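You operate a simulated robot arm through the tools that you are given. There is no shell and no other tool.

You run a simulated robot arm. Do the job below in one go: nothing can be reset, and whatever is moved stays where it is left.

Task
Latch the leaking lid, pump to 0.8 bar, set the valve to hold, then stop the pump.
Fine: the dial goes to 0.8.
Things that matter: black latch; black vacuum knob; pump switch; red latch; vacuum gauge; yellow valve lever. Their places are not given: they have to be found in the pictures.

It is judged by the outcome, as a careful person would: the job done as asked, and still so three seconds after it is handed in. It fails if anything else is knocked over, pushed out of place, dropped, spilled or broken. Lids that push on must go on centred and level and be pressed home; caps that screw on are set level and turned clockwise until they are tight.

Robot
A 7-joint arm with a fingered hand, fixed in place. Base frame: the origin is on the floor under the middle of its stand, x ahead of it, y to its left, z up; the work surface is at about z = 760. Units: mm, rad, N and s.
With the tool pointing down near the work surface it reaches from about 200 to 800 mm from the base axis. Its first joint turns from -2.897 to 2.897 rad. Payload 4.9 kg.
The TCP is the grasp point between the finger pads, 32 mm short of the fingertips. In the tool frame z runs along the fingers and y along their closing line. The gripper opens to 192 mm; its body begins 89 mm behind the TCP. The gripper is a hand of 3 fingers: y runs from the thumb to the fingers, the wrist lies at [0, 0, -267] in the tool frame.
Orientation is that of the tool frame in the base frame, as a unit quaternion [w, x, y, z]. With the fingers straight down and closing along the base's y, the tool's x points along the base's -x, its y along +y and its z along -z.

Tools
- The arm moves only by the tool arm_command. Its argument "rows" is a list of rows, each a list of 2 entries, a list of its own where there are three numbers: the shift along the tool's x, y, z in mm, then the turn, a rotation vector about the tool's x, y, z in rad. In form: [[[tx, ty, tz], [rx, ry, rz]], ...]. A call has 1 to 20 rows; each row shifts and turns the commanded pose from where the row before left it, along the tool's axes as they then stand. Each row takes 0.2 s and may step no farther than 50 mm and 0.15 rad from the row before; otherwise, the whole call is refused. Where a pose cannot be reached the arm comes as near as it can. A force on the tool above 40 N (or 10 N above the force at the start of the call, whichever is more), or a blocked arm, ends the call early, and 0.2 s more pass. In this call time passes only in rows, and 0.2 s behind the last. It gives the time, the measured TCP pose, the force on the tool (base axes), the opening and the grip force at its end, in the units of the frame above (readings bear some noise), with the torque about the TCP (base axes, N m) and any sound that the robot's microphone picked up.
- Cameras (640 x 400 px; columns grow to the right, rows downward): "scene" is fixed at [50.5, 499.9, 1594.7]; the picture's right is [-0.33, -0.95, 0.00], its down [-0.61, 0.21, -0.76] and it looks along [0.72, -0.25, -0.65] (base axes); focal length 373 px, centre (320, 200). "wrist" rides on the gripper at [80, -46, -113] in the tool frame; the picture's right is [0.50, 0.87, 0.00], its down [-0.67, 0.39, -0.63] and it looks along [-0.55, 0.32, 0.78] (tool axes); focal length 226 px, centre (320, 200).
- camera(camera): a new picture of that camera. No time passes.
- finger_targets(finger1, finger2, thumb_bend): sets how far each is bent, from 0 (flat) to 1 (curled in); at 0.3 the hand is open as for a grip, at 0.7 the pads meet at the TCP. One left out holds its place. A second passes; each finger stops where it meets its share of the squeeze, and holds until it gets a number again. It is the only way to open and close the hand. It gives what a move gives, with no picture; readings hold the bend of each and the force on the fingers (four entries, about 0 where the hand has none), thumb and palm.
- measure_at(camera, pixels): for up to 12 pixels [column, row] of the newest picture of that camera ("zoom" is the newest enlarged one), the place [x, y, z] in the base frame of the surface seen there, good to about 3 mm. No time passes.
- close_up(camera, box): a new picture of the part [left, top, right, bottom] of that camera's present view, enlarged. No time passes.
- job_done(): hands the job in; it is judged then, once.

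Unless the task says otherwise, let go and move clear before handing in.

The tools are called after "Emit:" as name(argument=value, ...) on one line, values as JSON. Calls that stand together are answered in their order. arm_command: Moves the arm, as the interface text tells. Its arguments: {"type":"object","properties":{"rows":{"type":"array"}},"required":["rows"]} The other tools are called the same way: finger_targets (finger1, finger2, thumb_bend) moves the fingers one by one; camera (camera) takes a picture; measure_at (camera, pixels) gives the place of the surface under pixels of a picture; close_up (camera, box) takes an enlarged picture of a part of a camera's view; job_done () hands the job in.

At the start:

```text
time: 0.0
eef_pos: [578.0, -43.4, 1230.7]
tool_rot: [0.001, 0.0, 1.0, 0.0]
wrist_force: [-0.1, -0.1, -0.3]
moment: [-0.01, -0.01, 0.01]
gripper_width: 191.7
grip_force: 0.2
shape: jaw
bend: [0.3, 0.3, 0.3]
finger forces: [0.0, 0.1, 0.1, 0.0, 0.0, 0.0]
```

scene: 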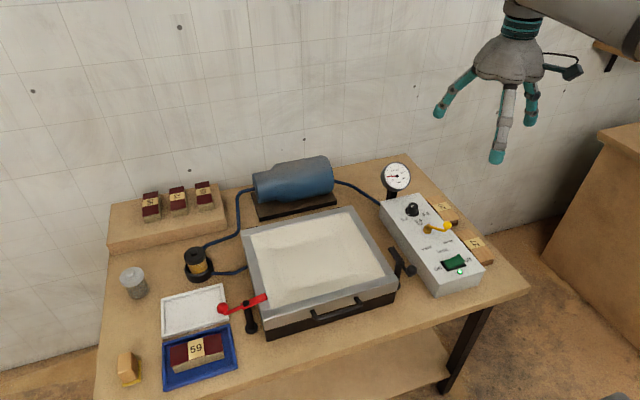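
wrist: 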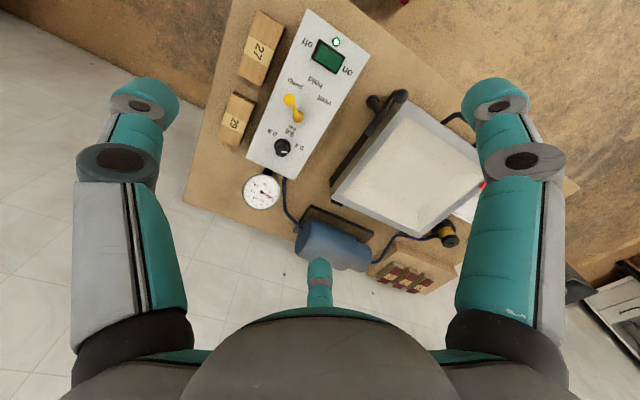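

The scene shows a vacuum chamber (about 320,265) with a red latch at (240,305) and a black latch at (402,262), and a control box with knob, yellow lever and switch at (430,240). I'll enlarge these parts before moving anything.

Emit:
close_up(camera="scene", box=[370, 150, 500, 300])

Emit:
close_up(camera="scene", box=[200, 200, 430, 345])

Emit:
close_up(camera="wrist", box=[220, 0, 380, 220])

```text
2.67 times, centred on (435, 225) of scene
```

zoom: 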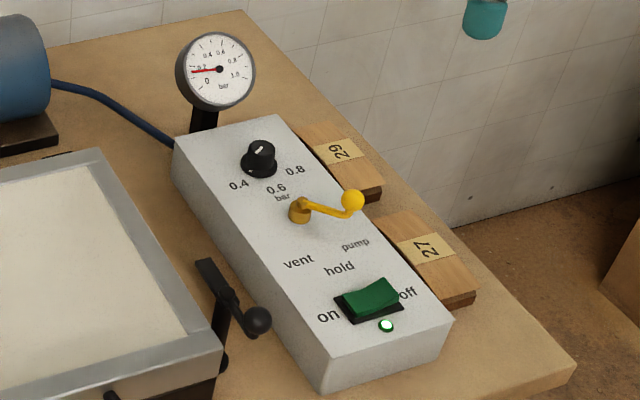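

```text
2.76 times, centred on (315, 272) of scene
```

zoom: 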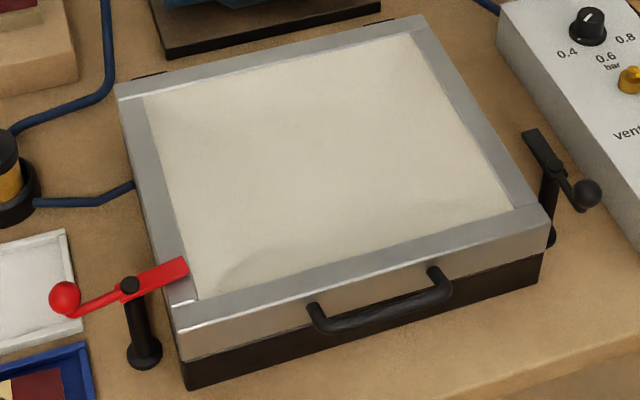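

```text
1.82 times, centred on (300, 110) of wrist
```

zoom: 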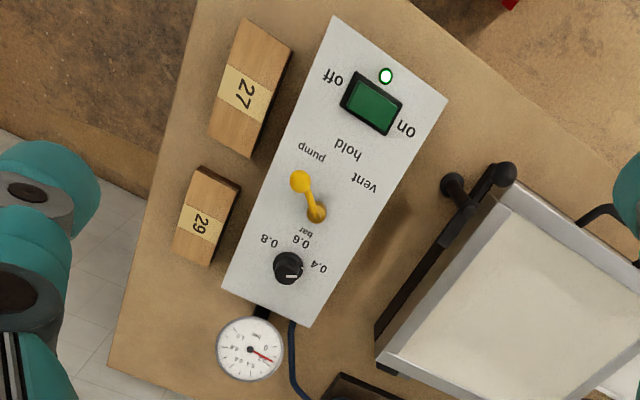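

The gauge needle is near the low end, the lamp by the switch is lit, and the black latch's bar does not seem to lie over the lid while the red one does. I'll zoom in further on each part and measure.

Emit:
close_up(camera="scene", box=[395, 195, 455, 240])

Emit:
close_up(camera="scene", box=[380, 155, 415, 200])

Emit:
close_up(camera="scene", box=[425, 240, 490, 290])

Emit:
close_up(camera="scene", box=[370, 235, 430, 300])

Emit:
close_up(camera="wrist", box=[240, 70, 330, 170])

Emit:
close_up(camera="wrist", box=[320, 80, 420, 180])

Emit:
measure_at(camera="scene", pixels=[[412, 205], [412, 213], [427, 230], [447, 226], [455, 258], [460, 271], [394, 252], [401, 261], [410, 270], [382, 205], [480, 265], [436, 292]])

```text
8.89 times, centred on (425, 218) of scene
```

zoom: 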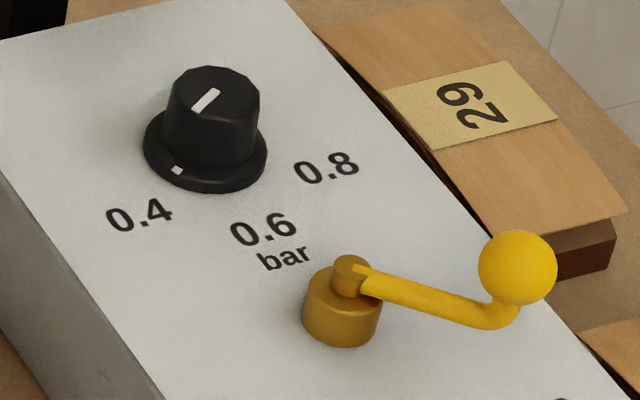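

```text
8.89 times, centred on (398, 178) of scene
```

zoom: 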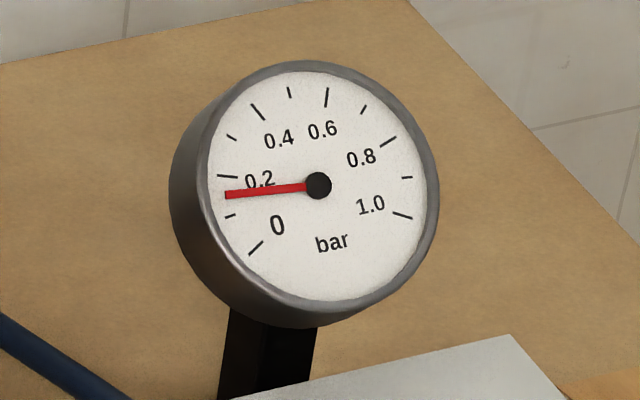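

```text
8.00 times, centred on (458, 265) of scene
```

zoom: 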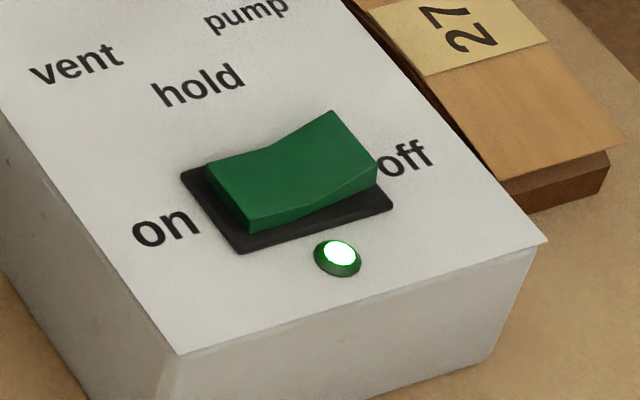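

```text
6.15 times, centred on (400, 268) of scene
```

zoom: 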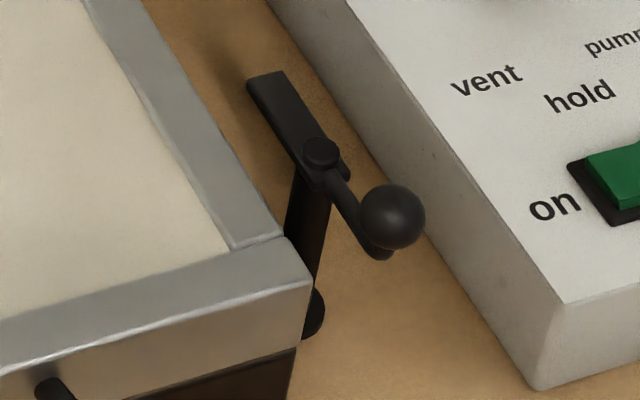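

```text
4.00 times, centred on (285, 120) of wrist
```

zoom: 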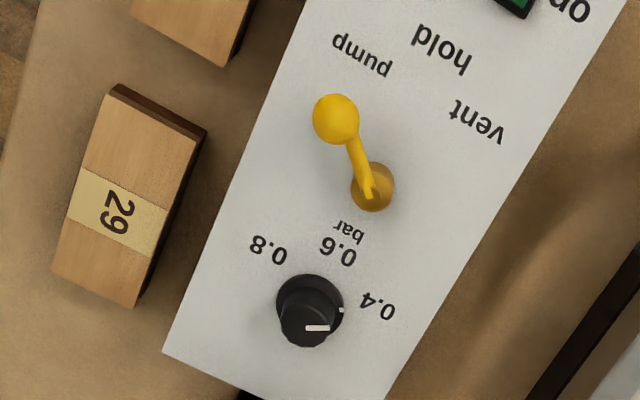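

```text
4.00 times, centred on (370, 130) of wrist
```

zoom: 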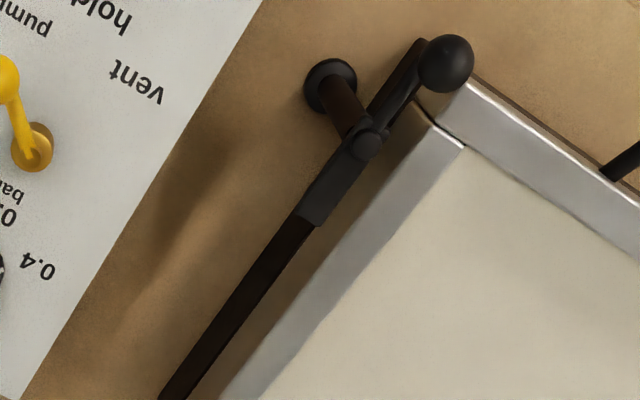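

```text
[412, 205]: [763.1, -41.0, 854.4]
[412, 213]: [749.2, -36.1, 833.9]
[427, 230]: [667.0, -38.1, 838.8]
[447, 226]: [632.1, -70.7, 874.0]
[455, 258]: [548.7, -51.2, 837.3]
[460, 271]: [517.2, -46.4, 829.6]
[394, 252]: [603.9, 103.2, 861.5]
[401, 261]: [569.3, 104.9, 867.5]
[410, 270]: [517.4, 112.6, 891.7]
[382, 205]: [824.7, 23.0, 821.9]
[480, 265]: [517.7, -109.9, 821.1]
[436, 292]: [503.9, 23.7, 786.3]
```

The vacuum knob's mark points at 0.4, the gauge reads about 0.15, the pump is on (lamp lit) and the lever points at "pump". The black latch's bar lies alongside the lid instead of over it, so it is the open one. I'll measure the latches, the lid and the labels.

Emit:
close_up(camera="scene", box=[205, 275, 285, 340])

Emit:
measure_at(camera="scene", pixels=[[223, 309], [240, 306], [247, 304], [256, 300], [264, 296], [251, 330], [243, 228], [268, 320], [394, 281], [352, 208], [265, 335], [393, 290]])

Emit:
close_up(camera="scene", box=[370, 235, 430, 300])

Emit:
measure_at(camera="zoom", pixels=[[265, 85], [290, 120], [322, 150], [335, 190], [350, 215], [395, 210], [395, 190], [378, 252], [310, 240], [310, 310], [320, 325], [260, 235]])

Emit:
close_up(camera="scene", box=[395, 195, 455, 240])

Emit:
measure_at(camera="zoom", pixels=[[190, 108], [220, 92], [215, 80], [178, 170], [140, 215], [265, 230], [327, 167], [350, 268], [340, 320], [430, 295], [500, 318], [518, 265]])

Emit:
close_up(camera="scene", box=[425, 230, 490, 280])

Emit:
measure_at(camera="zoom", pixels=[[78, 145], [198, 168], [246, 94], [165, 310], [408, 237], [220, 250], [255, 305], [275, 230], [330, 195], [375, 240], [300, 290], [340, 330]])

```text
6.15 times, centred on (245, 308) of scene
```

zoom: 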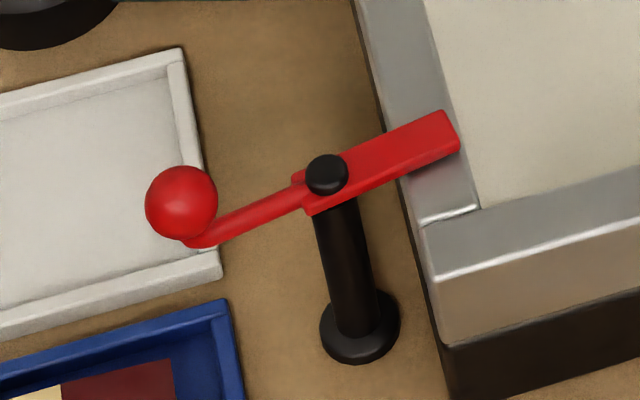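

```text
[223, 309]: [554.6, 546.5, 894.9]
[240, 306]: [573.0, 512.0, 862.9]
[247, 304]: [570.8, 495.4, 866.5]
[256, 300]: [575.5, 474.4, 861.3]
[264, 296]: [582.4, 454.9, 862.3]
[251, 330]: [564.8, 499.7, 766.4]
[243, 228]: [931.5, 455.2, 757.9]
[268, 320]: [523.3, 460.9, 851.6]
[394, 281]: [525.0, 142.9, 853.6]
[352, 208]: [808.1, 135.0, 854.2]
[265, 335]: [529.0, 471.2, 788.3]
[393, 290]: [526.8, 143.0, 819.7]
```

```text
6.15 times, centred on (400, 268) of scene
```

zoom: 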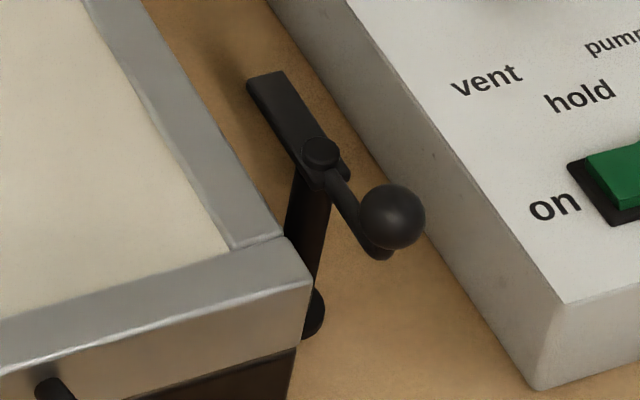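

```text
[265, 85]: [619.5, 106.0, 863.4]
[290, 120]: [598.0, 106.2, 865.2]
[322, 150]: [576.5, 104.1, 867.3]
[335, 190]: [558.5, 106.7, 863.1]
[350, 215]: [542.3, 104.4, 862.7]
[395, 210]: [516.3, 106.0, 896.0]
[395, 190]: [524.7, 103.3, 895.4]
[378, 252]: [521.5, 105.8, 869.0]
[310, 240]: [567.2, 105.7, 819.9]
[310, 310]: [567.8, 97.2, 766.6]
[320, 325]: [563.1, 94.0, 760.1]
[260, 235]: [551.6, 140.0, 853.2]
```

```text
8.89 times, centred on (425, 218) of scene
```

zoom: 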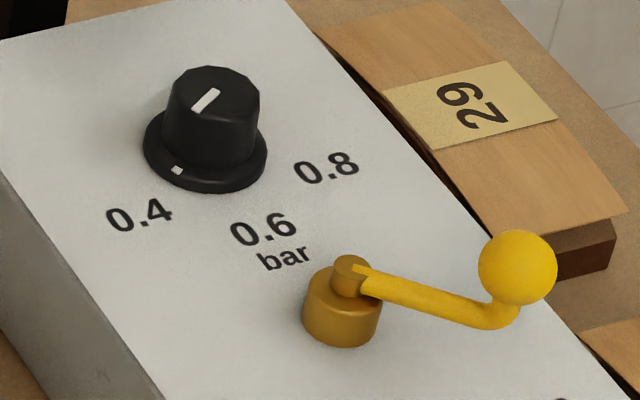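

```text
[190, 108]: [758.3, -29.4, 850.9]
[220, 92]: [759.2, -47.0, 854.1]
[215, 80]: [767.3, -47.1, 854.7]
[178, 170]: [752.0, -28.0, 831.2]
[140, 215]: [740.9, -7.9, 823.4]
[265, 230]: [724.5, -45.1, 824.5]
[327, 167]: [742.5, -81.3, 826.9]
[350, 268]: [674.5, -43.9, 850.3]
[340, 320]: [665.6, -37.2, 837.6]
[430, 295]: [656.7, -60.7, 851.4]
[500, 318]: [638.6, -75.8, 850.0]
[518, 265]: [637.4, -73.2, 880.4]
```

```text
8.00 times, centred on (458, 255) of scene
```

zoom: 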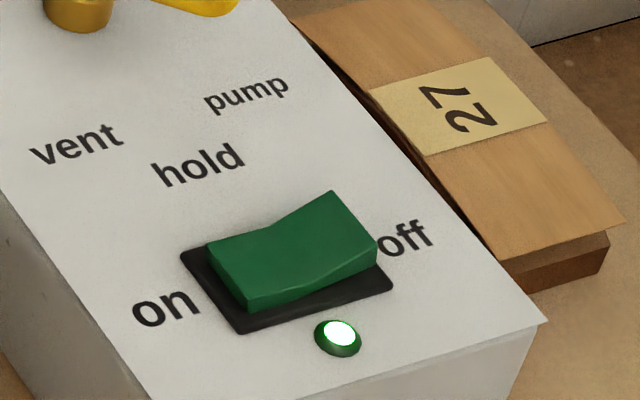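

```text
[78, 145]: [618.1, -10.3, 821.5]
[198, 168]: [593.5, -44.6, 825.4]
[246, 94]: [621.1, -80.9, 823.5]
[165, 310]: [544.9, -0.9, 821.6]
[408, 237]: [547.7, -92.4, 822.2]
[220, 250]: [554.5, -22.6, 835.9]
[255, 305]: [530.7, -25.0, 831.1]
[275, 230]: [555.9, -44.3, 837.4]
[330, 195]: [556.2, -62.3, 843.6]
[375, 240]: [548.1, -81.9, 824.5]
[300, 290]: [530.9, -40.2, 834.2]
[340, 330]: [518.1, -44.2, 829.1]
```

The parts line up with the base axes. Knob axis is near (762,-45) with the mark at 0.4, lever pivot near (668,-45) with its ball at (636,-73), the switch's raised "off" half is near (553,-65), and the black latch pivot is near (568,105) with its ball at (518,105). Before going down I'll look at how the fingers close while still high and clear.

Emit:
finger_targets(finger1=0.6, finger2=0.6, thumb_bend=0.6)

Emit:
camera(camera="scene")

Emit:
camera(camera="wrist")

```text
time: 1.0
eef_pos: [577.4, -45.1, 1232.6]
tool_rot: [0.0, 0.0, 1.0, 0.0]
wrist_force: [-0.2, 0.4, 0.8]
moment: [-0.03, -0.05, 0.01]
gripper_width: 42.7
grip_force: 0.3
shape: fingers
bend: [0.6, 0.6, 0.6]
finger forces: [0.1, 0.0, 0.0, 0.0, 0.0, 0.0]
```

```text
taken
```

scene: 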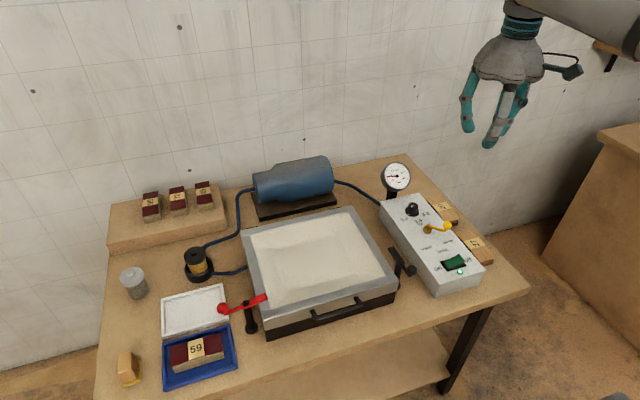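

```text
taken
```

wrist: 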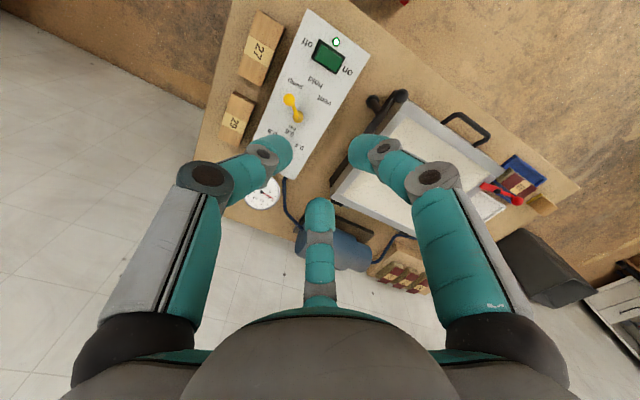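

Emit:
close_up(camera="scene", box=[440, 0, 600, 160])

Emit:
measure_at(camera="zoom", pixels=[[120, 322], [120, 300], [85, 230], [200, 365], [205, 335], [225, 260], [245, 340], [290, 270], [110, 200], [240, 180], [100, 318], [170, 360]])

```text
2.50 times, centred on (520, 80) of scene
```

zoom: 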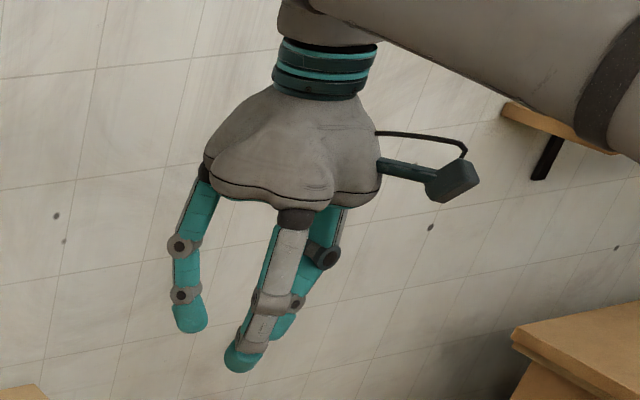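

```text
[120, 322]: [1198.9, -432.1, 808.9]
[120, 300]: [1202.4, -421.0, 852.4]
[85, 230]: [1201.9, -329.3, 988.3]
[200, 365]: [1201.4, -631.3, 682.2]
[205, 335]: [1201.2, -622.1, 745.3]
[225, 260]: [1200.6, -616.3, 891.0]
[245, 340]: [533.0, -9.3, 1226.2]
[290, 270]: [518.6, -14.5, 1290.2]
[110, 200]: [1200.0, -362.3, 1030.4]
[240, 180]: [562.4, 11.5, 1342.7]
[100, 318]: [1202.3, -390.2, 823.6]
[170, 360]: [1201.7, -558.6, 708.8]
```

I'll measure the fingertips more exactly at this 0.6 bend.

Emit:
measure_at(camera="zoom", pixels=[[192, 328], [188, 305], [180, 322], [206, 322], [238, 368], [240, 355], [228, 360], [260, 360], [280, 335], [290, 320], [180, 245], [320, 255]])

Emit:
measure_at(camera="wrist", pixels=[[275, 148], [265, 153], [205, 178], [368, 150], [380, 155], [432, 178], [320, 205], [320, 240], [284, 140], [355, 145]])

```text
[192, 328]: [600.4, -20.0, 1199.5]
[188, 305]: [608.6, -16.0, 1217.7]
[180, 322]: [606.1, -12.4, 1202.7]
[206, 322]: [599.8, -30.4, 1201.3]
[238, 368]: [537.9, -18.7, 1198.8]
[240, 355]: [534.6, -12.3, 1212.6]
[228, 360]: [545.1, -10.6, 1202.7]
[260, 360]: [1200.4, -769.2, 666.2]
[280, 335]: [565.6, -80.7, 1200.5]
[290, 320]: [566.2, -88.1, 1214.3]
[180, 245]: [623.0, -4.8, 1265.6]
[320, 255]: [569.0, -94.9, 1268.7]
```

```text
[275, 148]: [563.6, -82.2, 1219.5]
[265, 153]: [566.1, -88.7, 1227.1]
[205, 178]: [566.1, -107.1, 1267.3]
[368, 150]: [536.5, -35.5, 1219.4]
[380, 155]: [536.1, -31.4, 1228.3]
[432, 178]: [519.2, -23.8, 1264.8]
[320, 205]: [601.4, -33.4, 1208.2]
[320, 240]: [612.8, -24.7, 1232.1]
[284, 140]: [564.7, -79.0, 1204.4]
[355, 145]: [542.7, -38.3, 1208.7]
```

At bend 0.6 the tips sit about 32 mm below the TCP and 35–40 mm out from it. For pushing the latch and lever I'd like a single pointing finger, so I'll curl the two fingers and leave the thumb at 0.6 to see the shape.

Emit:
finger_targets(finger1=1.0, finger2=1.0, thumb_bend=0.6)

Emit:
close_up(camera="scene", box=[440, 0, 600, 160])

Emit:
camera(camera="wrist")

```text
time: 2.0
eef_pos: [577.5, -43.8, 1231.8]
tool_rot: [0.0, 0.0, 1.0, -0.001]
wrist_force: [0.5, -0.5, -0.3]
moment: [0.01, -0.03, -0.04]
gripper_width: 18.8
grip_force: 0.1
shape: fingers
bend: [0.74, 0.74, 0.6]
finger forces: [0.0, 0.1, 0.0, 0.0, 0.0, 0.0]
```

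```text
2.50 times, centred on (520, 80) of scene
```

zoom: 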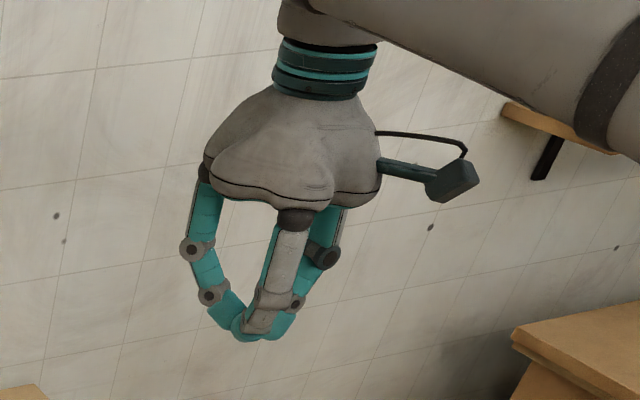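

```text
taken
```

wrist: 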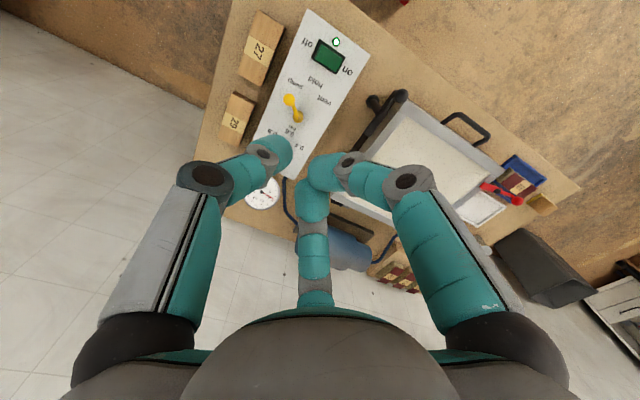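

The two curled fingers stop at 0.74 against each other. I'll measure how much higher their tips are than the thumb's tip.

Emit:
measure_at(camera="zoom", pixels=[[245, 340], [235, 328], [255, 330], [270, 338], [280, 330], [285, 315], [222, 310], [265, 320]])

Emit:
measure_at(camera="wrist", pixels=[[284, 140], [275, 148], [322, 158], [310, 190], [322, 175], [345, 165]])

Emit:
finger_targets(finger1=0.74, finger2=0.74, thumb_bend=0.45)

Emit:
close_up(camera="scene", box=[440, 0, 600, 160])

Emit:
camera(camera="wrist")

```text
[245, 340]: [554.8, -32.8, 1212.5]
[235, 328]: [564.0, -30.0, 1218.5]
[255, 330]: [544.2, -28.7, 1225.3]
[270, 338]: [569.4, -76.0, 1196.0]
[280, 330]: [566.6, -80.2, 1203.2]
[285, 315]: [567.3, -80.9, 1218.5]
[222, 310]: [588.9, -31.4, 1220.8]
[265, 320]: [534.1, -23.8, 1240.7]
```

```text
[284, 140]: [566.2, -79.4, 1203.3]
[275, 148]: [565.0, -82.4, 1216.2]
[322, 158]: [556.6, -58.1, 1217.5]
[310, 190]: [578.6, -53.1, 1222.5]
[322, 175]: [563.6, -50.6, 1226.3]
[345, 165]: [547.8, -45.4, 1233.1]
```

```text
time: 3.0
eef_pos: [577.5, -44.7, 1232.3]
tool_rot: [0.0, 0.0, 1.0, 0.0]
wrist_force: [0.4, 0.0, 0.1]
moment: [-0.04, 0.02, 0.0]
gripper_width: 57.0
grip_force: 0.0
shape: fingers
bend: [0.73, 0.73, 0.45]
finger forces: [0.0, 0.0, 0.0, 0.0, 0.0, 0.1]
```

```text
2.50 times, centred on (520, 80) of scene
```

zoom: 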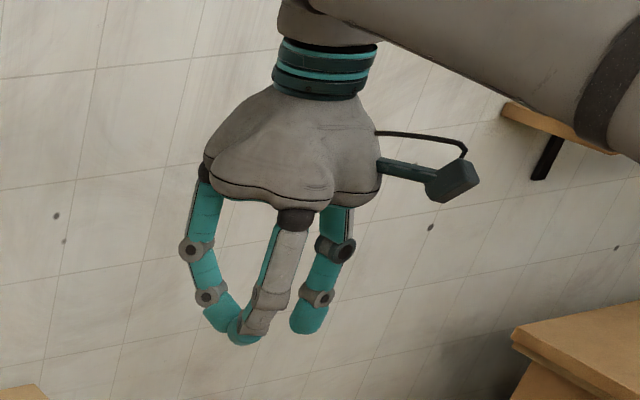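

```text
taken
```

wrist: 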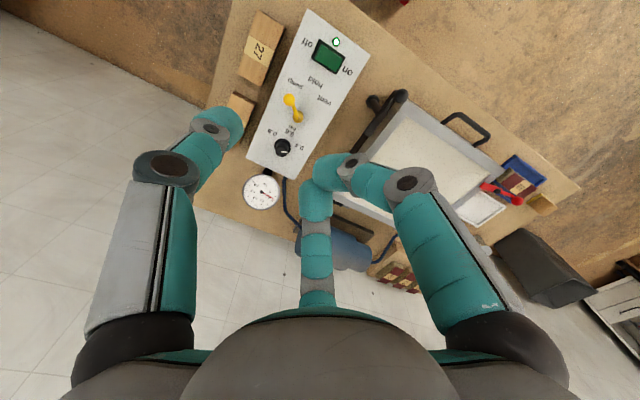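

Emit:
measure_at(camera="zoom", pixels=[[305, 332], [310, 318], [295, 325], [322, 322], [315, 298], [335, 250]])

Emit:
measure_at(camera="wrist", pixels=[[236, 115], [225, 120], [230, 135], [208, 128]])

Emit:
measure_at(camera="scene", pixels=[[398, 176], [391, 197], [440, 210], [470, 245], [480, 255], [410, 160], [300, 180], [330, 310], [390, 190]])

```text
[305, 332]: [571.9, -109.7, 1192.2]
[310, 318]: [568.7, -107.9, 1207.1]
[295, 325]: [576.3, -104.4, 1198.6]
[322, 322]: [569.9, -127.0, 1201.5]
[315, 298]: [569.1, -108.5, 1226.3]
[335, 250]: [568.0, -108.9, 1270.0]
```

```text
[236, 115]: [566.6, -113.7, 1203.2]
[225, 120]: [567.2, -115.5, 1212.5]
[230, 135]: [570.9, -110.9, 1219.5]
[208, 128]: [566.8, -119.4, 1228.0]
```

```text
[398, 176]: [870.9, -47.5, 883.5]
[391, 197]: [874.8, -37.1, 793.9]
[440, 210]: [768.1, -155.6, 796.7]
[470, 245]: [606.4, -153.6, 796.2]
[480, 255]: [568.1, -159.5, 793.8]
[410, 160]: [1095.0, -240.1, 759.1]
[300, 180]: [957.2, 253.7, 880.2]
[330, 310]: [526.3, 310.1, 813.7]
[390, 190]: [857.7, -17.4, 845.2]
```

With the two fingers curled and the thumb at 0.45, the thumb tip is about 70 mm to -y and 40 mm below the TCP. The other tips are about 20 mm higher, so it works as a pusher. Next I'll move so the thumb hangs above the front-right corner of the lid, on the +y side of the black latch ball at (522,102,886).

Emit:
arm_command(rows=[[[5.5, 27.5, 23], [0, 0, 0]], [[5.5, 27.5, 23], [0, 0, 0]], [[5.5, 27.5, 23], [0, 0, 0]], [[5.5, 27.5, 23], [0, 0, 0]], [[5.5, 27.5, 23], [0, 0, 0]], [[5.5, 27.5, 23], [0, 0, 0]], [[5.5, 27.5, 23], [0, 0, 0]], [[5.5, 27.5, 23], [0, 0, 0]], [[5.5, 27.5, 23], [0, 0, 0]], [[5.5, 27.5, 23], [0, 0, 0]]])

Emit:
camera(camera="scene")

Emit:
camera(camera="wrist")

```text
time: 5.2
eef_pos: [523.5, 232.0, 1002.3]
tool_rot: [0.0, -0.001, 1.0, 0.0]
wrist_force: [0.6, -0.4, 0.0]
moment: [-0.01, 0.02, 0.01]
gripper_width: 56.6
grip_force: 0.1
shape: fingers
bend: [0.73, 0.73, 0.45]
finger forces: [0.0, 0.0, 0.0, 0.0, 0.0, 0.1]
```

```text
taken
```

scene: 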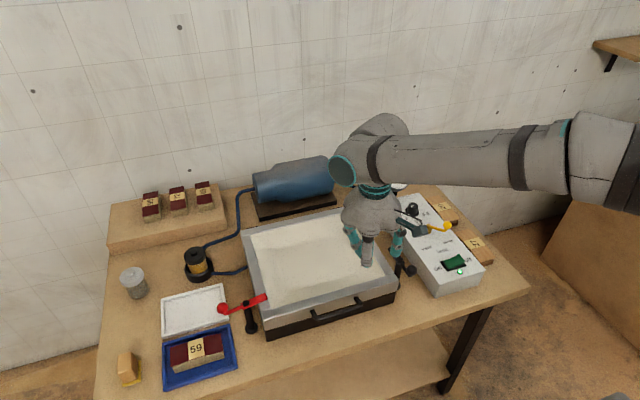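

```text
taken
```

wrist: 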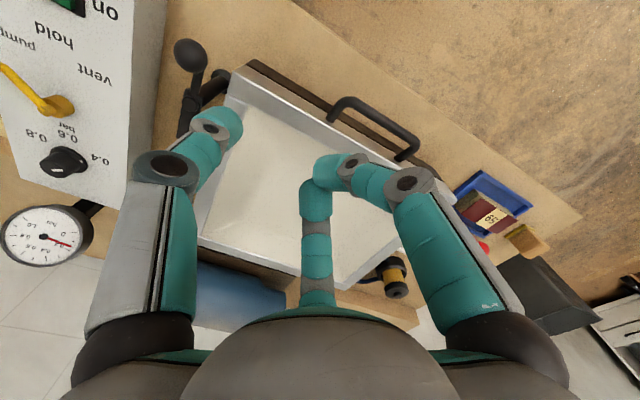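

The thumb hangs at about (398,250) in the scene, just left of the black latch. I'll enlarge and measure its tip against the ball before descending.

Emit:
close_up(camera="scene", box=[330, 190, 450, 300])

Emit:
measure_at(camera="wrist", pixels=[[236, 115], [225, 118], [190, 55], [190, 100], [218, 88]])

```text
3.64 times, centred on (390, 245) of scene
```

zoom: 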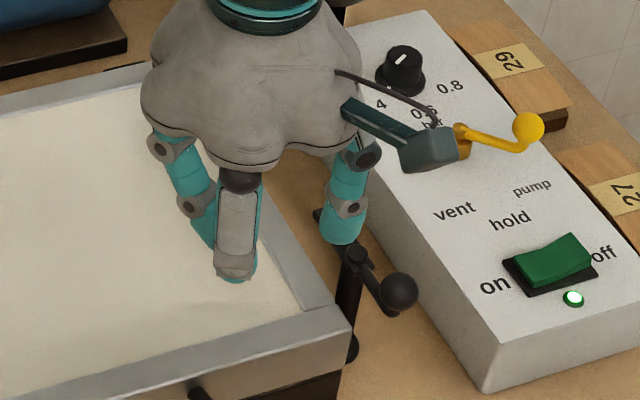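

```text
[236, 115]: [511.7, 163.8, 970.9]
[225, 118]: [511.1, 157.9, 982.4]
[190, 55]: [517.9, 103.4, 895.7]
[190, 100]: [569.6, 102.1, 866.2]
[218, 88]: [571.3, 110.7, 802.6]
```

The thumb tip is at about (521,162), 60 mm to +y of the ball, and the lid top is at z 853. I'll go down 92 mm so the tip stops near z 870, clear of the lid and level with the ball.

Emit:
arm_command(rows=[[[0, 0, 23], [0, 0, 0]], [[0, 0, 23], [0, 0, 0]], [[0, 0, 23], [0, 0, 0]], [[0, 0, 23], [0, 0, 0]]])

Emit:
close_up(camera="scene", box=[330, 190, 450, 300])

Emit:
camera(camera="wrist")

```text
time: 6.2
eef_pos: [524.5, 230.4, 909.9]
tool_rot: [0.0, 0.001, 1.0, 0.001]
wrist_force: [0.6, 0.4, -0.1]
moment: [-0.02, 0.0, -0.01]
gripper_width: 56.8
grip_force: 0.0
shape: fingers
bend: [0.73, 0.73, 0.45]
finger forces: [0.1, 0.1, 0.0, 0.0, 0.0, 0.0]
```

```text
3.64 times, centred on (390, 245) of scene
```

zoom: 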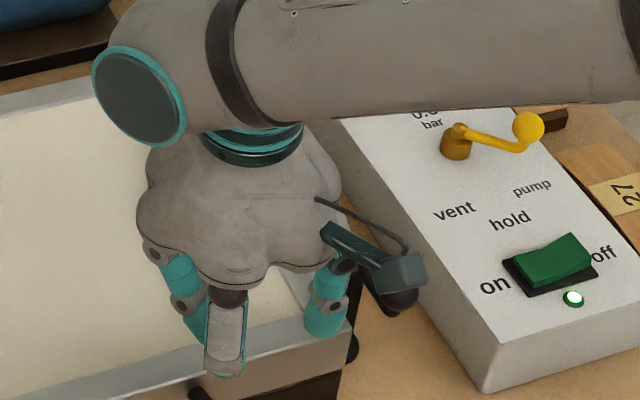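

```text
taken
```

wrist: 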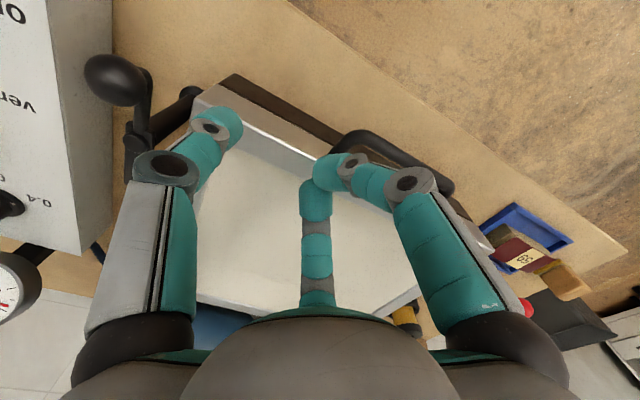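

The thumb tip is beside the ball (wrist view: thumb tip 232,115; ball 115,75) with the lid clear below. I'll push the ball toward -y and start around the pivot arc.

Emit:
arm_command(rows=[[[0.5, -12, 0], [0, 0, 0]], [[0.5, -12, 0], [0, 0, 0]], [[0.5, -12, 0], [0, 0, 0]], [[2.5, -9, 0], [0, 0, 0]], [[2.5, -9, 0], [0, 0, 0]], [[-0.7, -9.3, 0], [0, 0, 0]], [[-0.7, -9.3, 0], [0, 0, 0]]])

Emit:
close_up(camera="scene", box=[330, 190, 450, 300])

Emit:
camera(camera="wrist")

```text
time: 7.8
eef_pos: [517.5, 157.9, 910.6]
tool_rot: [0.0, 0.0, 1.0, 0.0]
wrist_force: [0.3, 0.1, 0.0]
moment: [0.02, -0.01, 0.01]
gripper_width: 56.5
grip_force: 0.2
shape: fingers
bend: [0.73, 0.73, 0.45]
finger forces: [0.1, 0.1, 0.1, 0.0, 0.2, 0.1]
```

```text
3.64 times, centred on (390, 245) of scene
```

zoom: 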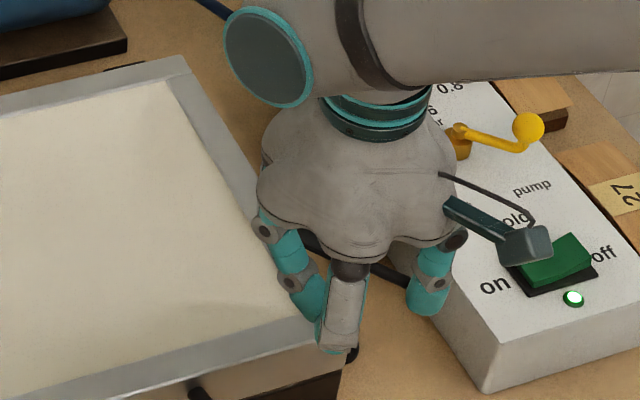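

```text
taken
```

wrist: 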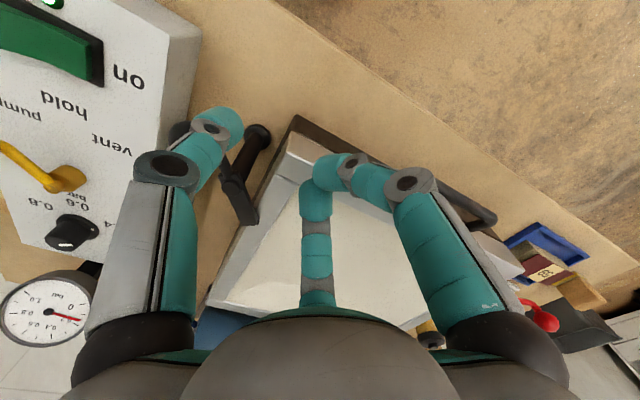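

The latch bar is swinging toward the lid (wrist view: bar end now at 245,215) with almost no force. I'll carry on around the arc to bring the bar over the lid.

Emit:
arm_command(rows=[[[-4.8, -8.5, 0], [0, 0, 0]], [[-4.8, -8.5, 0], [0, 0, 0]], [[-4.7, -5.2, 0], [0, 0, 0]], [[-4.7, -5.2, 0], [0, 0, 0]], [[-5, -3.5, 0], [0, 0, 0]]])

Emit:
close_up(camera="scene", box=[330, 190, 450, 300])

Emit:
camera(camera="wrist")

```text
time: 9.0
eef_pos: [540.8, 127.1, 910.0]
tool_rot: [-0.001, -0.001, 1.0, 0.0]
wrist_force: [1.1, 0.4, -0.4]
moment: [0.01, -0.03, -0.01]
gripper_width: 56.8
grip_force: 0.1
shape: fingers
bend: [0.73, 0.73, 0.45]
finger forces: [0.0, 0.1, 0.0, 0.0, 0.1, 0.0]
```

```text
3.64 times, centred on (390, 245) of scene
```

zoom: 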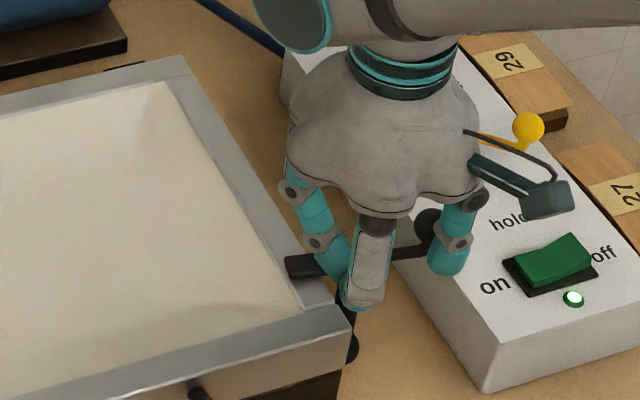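

```text
taken
```

wrist: 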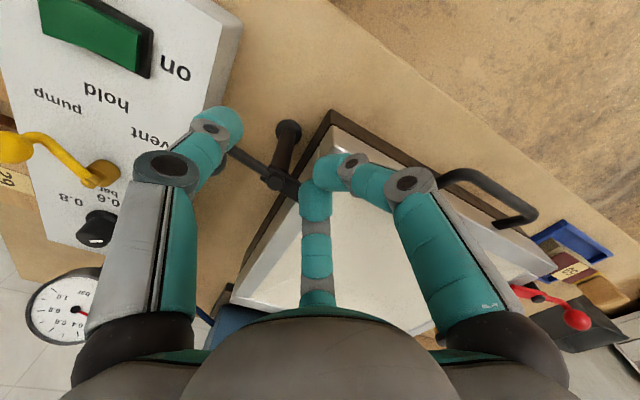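

The bar now lies over the lid frame (scene zoom about 305,265) and the ball is at (428,222). I'll back the thumb away toward -x, rise, and inspect.

Emit:
arm_command(rows=[[[15, 0, 0], [0, 0, 0]], [[15, 0, -5], [0, 0, 0]], [[10, 5, -30], [0, 0, 0]], [[10, 10, -40], [0, 0, 0]], [[10, 30, -40], [0, 0, 0]], [[10, 30, -30], [0, 0, 0]], [[10, 30, -20], [0, 0, 0]]])

Emit:
camera(camera="scene")

Emit:
close_up(camera="scene", box=[360, 220, 440, 300])

Emit:
camera(camera="wrist")

```text
refused: row 5 steps farther than a row can; nothing moved
```

```text
taken
```

scene: 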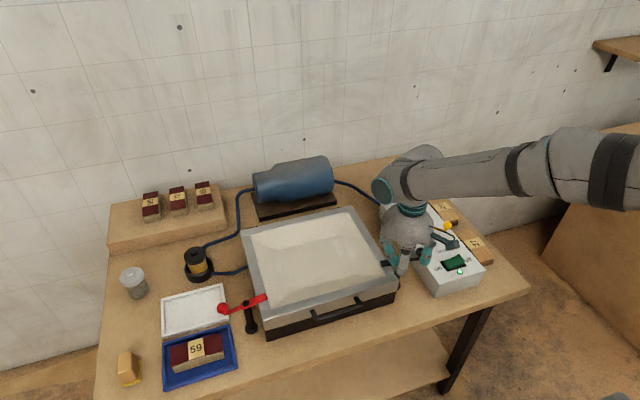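

```text
5.00 times, centred on (400, 260) of scene
```

zoom: 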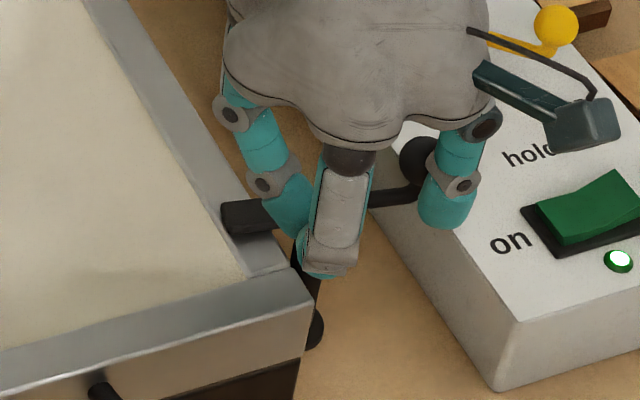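

```text
taken
```

wrist: 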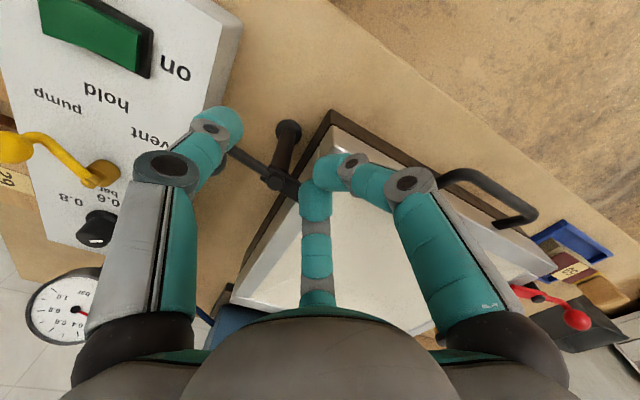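

That call was refused because one row was too long, so nothing moved. I'll back off with shorter rows.

Emit:
arm_command(rows=[[[15, 0, 0], [0, 0, 0]], [[15, 0, -5], [0, 0, 0]], [[10, 5, -30], [0, 0, 0]], [[5, 10, -40], [0, 0, 0]], [[5, 25, -35], [0, 0, 0]], [[5, 30, -30], [0, 0, 0]], [[5, 30, -20], [0, 0, 0]]])

Emit:
camera(camera="scene")

Emit:
close_up(camera="scene", box=[360, 220, 440, 300])

Emit:
camera(camera="wrist")

```text
time: 10.6
eef_pos: [480.7, 227.1, 1069.5]
tool_rot: [0.001, 0.0, 1.0, 0.001]
wrist_force: [-0.5, 0.7, 0.8]
moment: [0.0, 0.02, -0.01]
gripper_width: 56.6
grip_force: 0.1
shape: fingers
bend: [0.73, 0.73, 0.45]
finger forces: [0.0, 0.0, 0.0, 0.0, 0.0, 0.0]
```

```text
taken
```

scene: 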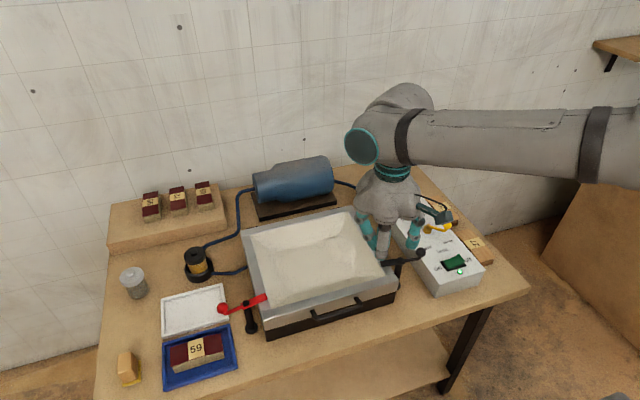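

```text
5.00 times, centred on (400, 260) of scene
```

zoom: 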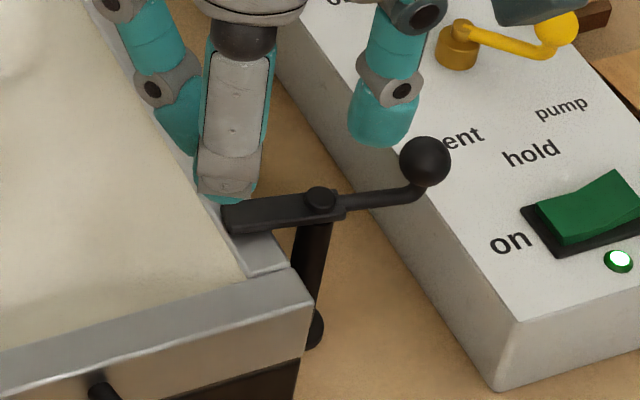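

```text
taken
```

wrist: 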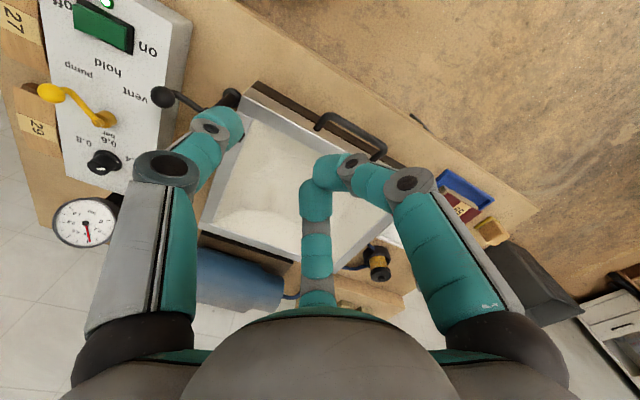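

The black latch bar now reaches over the lid frame, the lid's sheet is being sucked in, and the gauge needle has risen. I'll check the latch angle and the gauge.

Emit:
measure_at(camera="zoom", pixels=[[235, 212], [270, 208], [320, 195], [370, 198], [410, 185], [425, 165]])

Emit:
close_up(camera="wrist", box=[45, 180, 135, 255])

```text
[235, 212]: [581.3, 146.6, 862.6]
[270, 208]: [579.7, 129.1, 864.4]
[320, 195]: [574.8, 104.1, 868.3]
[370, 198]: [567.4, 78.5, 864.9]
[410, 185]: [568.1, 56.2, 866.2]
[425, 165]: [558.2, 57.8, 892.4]
```

```text
5.33 times, centred on (90, 218) of wrist
```

zoom: 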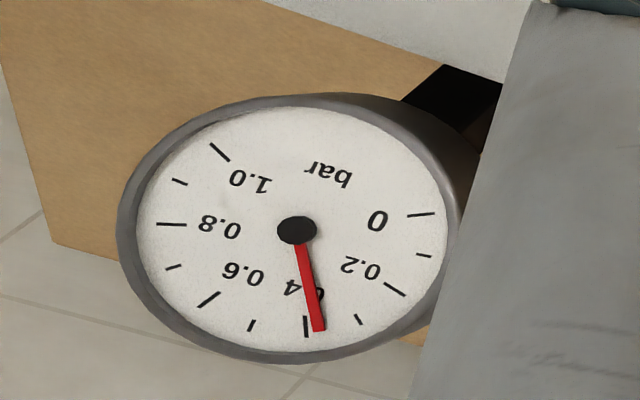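

The gauge reads just under 0.4, which matches the knob's setting, so the lid is sealing. Next I'll open the hand to a modest 0.55 while clear and move high above the knob at (762,-45).

Emit:
finger_targets(finger1=0.55, finger2=0.55, thumb_bend=0.55)

Emit:
arm_command(rows=[[[-28.1, -27.2, 0], [0, 0, 0]], [[-28.1, -27.2, 0], [0, 0, 0]], [[-28.1, -27.2, 0], [0, 0, 0]], [[-28.1, -27.2, 0], [0, 0, 0]], [[-28.1, -27.2, 0], [0, 0, 0]], [[-28.1, -27.2, 0], [0, 0, 0]], [[-28.1, -27.2, 0], [0, 0, 0]], [[-28.1, -27.2, 0], [0, 0, 0]], [[-28.1, -27.2, 0], [0, 0, 0]], [[-28.1, -27.2, 0], [0, 0, 0]]])

Emit:
camera(camera="scene")

Emit:
camera(camera="wrist")

```text
time: 11.6
eef_pos: [481.3, 226.8, 1069.6]
tool_rot: [0.0, 0.0, 1.0, 0.0]
wrist_force: [-1.2, -0.8, -1.2]
moment: [0.01, 0.0, 0.06]
gripper_width: 62.7
grip_force: 0.1
shape: fingers
bend: [0.55, 0.55, 0.55]
finger forces: [0.0, 0.1, 0.0, 0.1, 0.1, 0.0]
```

```text
time: 13.8
eef_pos: [763.1, -44.2, 1060.0]
tool_rot: [-0.008, -0.001, 1.0, 0.0]
wrist_force: [-0.4, 0.2, -8.0]
moment: [-0.04, 0.09, -0.02]
gripper_width: 62.6
grip_force: 0.0
shape: fingers
bend: [0.55, 0.55, 0.55]
finger forces: [0.0, 0.1, 0.0, 0.1, 0.0, 0.0]
```

```text
taken
```

scene: 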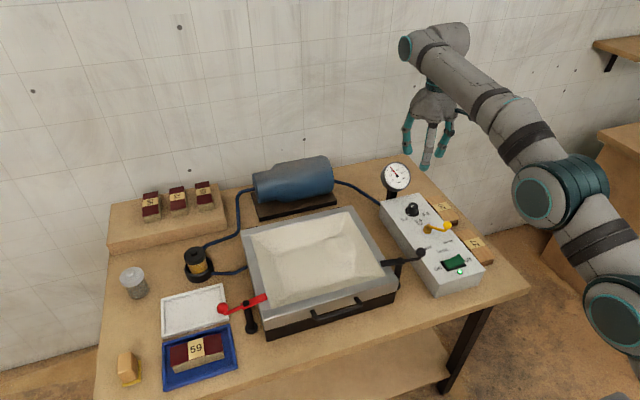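

```text
taken
```

wrist: 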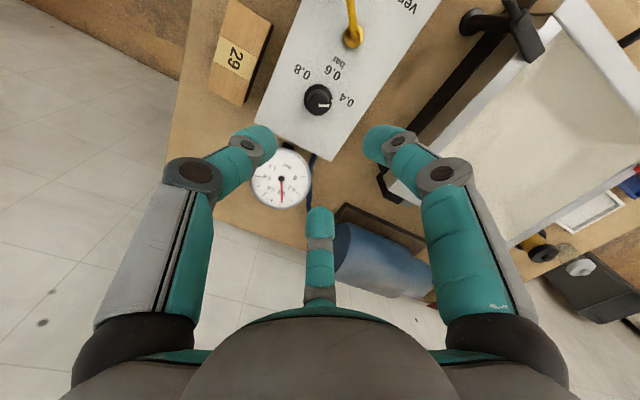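

The arm is stretched near its limit at that height (z reads 1060 against 1069 commanded), but the TCP is over the knob at (763,-44). Lower down the reach should ease, so I'll descend to about z 980 and look again.

Emit:
arm_command(rows=[[[0, 0, 22], [0, 0, 0]], [[0, 0, 22], [0, 0, 0]], [[0, 0, 22], [0, 0, 0]], [[0, 0, 22], [0, 0, 0]]])

Emit:
camera(camera="wrist")

Emit:
close_up(camera="wrist", box=[240, 60, 400, 200])

Emit:
measure_at(camera="wrist", pixels=[[285, 182], [285, 160]])

```text
time: 14.8
eef_pos: [763.4, -44.9, 982.9]
tool_rot: [0.001, 0.0, 1.0, 0.0]
wrist_force: [-0.1, -0.3, 0.1]
moment: [0.01, 0.02, 0.03]
gripper_width: 63.0
grip_force: 0.1
shape: fingers
bend: [0.55, 0.55, 0.55]
finger forces: [0.1, 0.0, 0.0, 0.0, 0.0, 0.0]
```

```text
taken
```

wrist: 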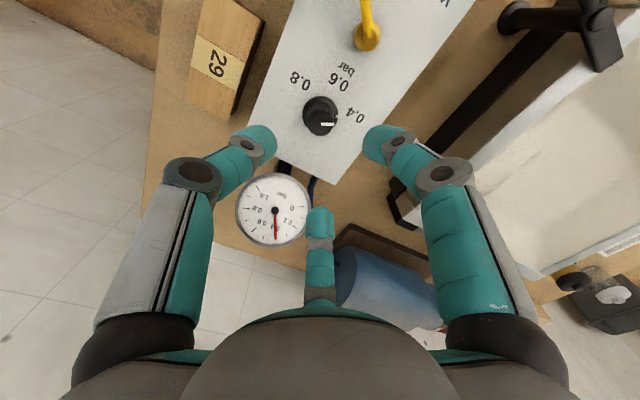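

```text
2.86 times, centred on (320, 130) of wrist
```

zoom: 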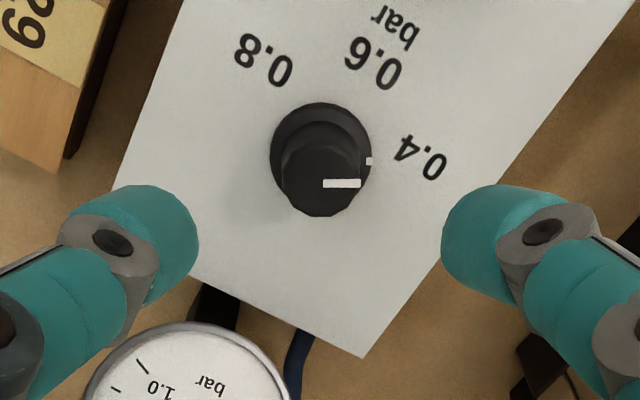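

```text
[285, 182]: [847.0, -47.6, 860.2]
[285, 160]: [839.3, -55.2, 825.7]
```

The reach is fine here. I'll measure the knob's top and skirt in this enlarged view to centre on its axis.

Emit:
measure_at(camera="zoom", pixels=[[321, 180], [290, 180], [355, 180], [321, 210], [321, 155], [341, 183], [325, 183], [358, 183], [369, 161], [290, 120], [274, 155], [320, 106]])

Emit:
measure_at(camera="wrist", pixels=[[299, 82], [343, 85], [352, 117], [346, 72], [270, 185], [300, 230], [262, 240], [245, 215]])

```text
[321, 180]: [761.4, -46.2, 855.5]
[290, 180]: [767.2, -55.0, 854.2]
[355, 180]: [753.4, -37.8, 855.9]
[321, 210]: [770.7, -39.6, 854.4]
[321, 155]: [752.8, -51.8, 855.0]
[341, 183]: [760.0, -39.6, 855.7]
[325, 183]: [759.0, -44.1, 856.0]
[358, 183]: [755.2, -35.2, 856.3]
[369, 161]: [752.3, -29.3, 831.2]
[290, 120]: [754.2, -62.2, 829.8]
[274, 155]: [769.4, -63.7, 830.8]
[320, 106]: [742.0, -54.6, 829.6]
```

```text
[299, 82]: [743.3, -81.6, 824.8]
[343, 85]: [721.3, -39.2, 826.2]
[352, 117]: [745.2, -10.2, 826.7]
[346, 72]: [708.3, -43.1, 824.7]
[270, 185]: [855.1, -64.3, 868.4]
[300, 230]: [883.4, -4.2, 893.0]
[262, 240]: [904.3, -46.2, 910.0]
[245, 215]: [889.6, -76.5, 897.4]
```

The knob axis is at about (761.5,-45.5), top at z 855, and its mark points exactly at 0.4. It needs 120° counter-clockwise seen from above to reach 0.8. First I'll test in free air that the wrist can make that turn.

Emit:
arm_command(rows=[[[2, -0.5, 0], [0, 0, -0.15]], [[0, 0, 0], [0, 0, -0.15]], [[0, 0, 0], [0, 0, -0.15]], [[0, 0, 0], [0, 0, -0.15]], [[0, 0, 0], [0, 0, -0.15]], [[0, 0, 0], [0, 0, -0.15]], [[0, 0, 0], [0, 0, -0.15]]])

```text
time: 16.4
eef_pos: [760.4, -45.4, 980.3]
tool_rot: [0.0, -0.502, 0.865, 0.0]
wrist_force: [0.2, 0.0, 0.4]
moment: [-0.02, 0.0, -0.01]
gripper_width: 62.9
grip_force: 0.0
shape: fingers
bend: [0.55, 0.55, 0.55]
finger forces: [0.0, 0.1, 0.0, 0.0, 0.0, 0.1]
```

The first 1.05 rad was reached cleanly. I'll test the second half.

Emit:
arm_command(rows=[[[0, 0, 0], [0, 0, -0.15]], [[0, 0, 0], [0, 0, -0.15]], [[0, 0, 0], [0, 0, -0.15]], [[0, 0, 0], [0, 0, -0.15]], [[0, 0, 0], [0, 0, -0.15]], [[0, 0, 0], [0, 0, -0.15]], [[0, 0, 0], [0, 0, -0.15]]])

```text
time: 18.0
eef_pos: [761.2, -37.0, 982.8]
tool_rot: [-0.003, -0.674, 0.739, -0.002]
wrist_force: [0.2, 0.9, 0.3]
moment: [0.0, 0.02, -0.01]
gripper_width: 62.8
grip_force: 0.1
shape: fingers
bend: [0.55, 0.55, 0.55]
finger forces: [0.0, 0.0, 0.0, 0.1, 0.0, 0.1]
out of reach, approached as far as the arm can: row 3, 4, 5, 6, 7
```

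The wrist stops at about -1.48 rad this way, so I'll start the grip from +1.05 rad and end at -1.05. Turning back the other way now, checking the reading.

Emit:
arm_command(rows=[[[0, 0, 0], [0, 0, 0.15]], [[0, 0, 0], [0, 0, 0.15]], [[0, 0, 0], [0, 0, 0.15]], [[0, 0, 0], [0, 0, 0.15]], [[0, 0, 0], [0, 0, 0.15]], [[0, 0, 0], [0, 0, 0.15]], [[0, 0, 0], [0, 0, 0.15]], [[0, 0, 0], [0, 0, 0.15]], [[0, 0, 0], [0, 0, 0.15]], [[0, 0, 0], [0, 0, 0.15]], [[0, 0, 0], [0, 0, 0.15]], [[0, 0, 0], [0, 0, 0.15]], [[0, 0, 0], [0, 0, 0.15]], [[0, 0, 0], [0, 0, 0.15]]])

```text
time: 21.0
eef_pos: [761.1, -36.5, 982.8]
tool_rot: [0.001, 0.305, 0.952, -0.002]
wrist_force: [-0.1, -0.2, 0.4]
moment: [0.01, 0.01, 0.04]
gripper_width: 62.6
grip_force: 0.0
shape: fingers
bend: [0.55, 0.55, 0.55]
finger forces: [0.0, 0.0, 0.0, 0.0, 0.1, 0.1]
```

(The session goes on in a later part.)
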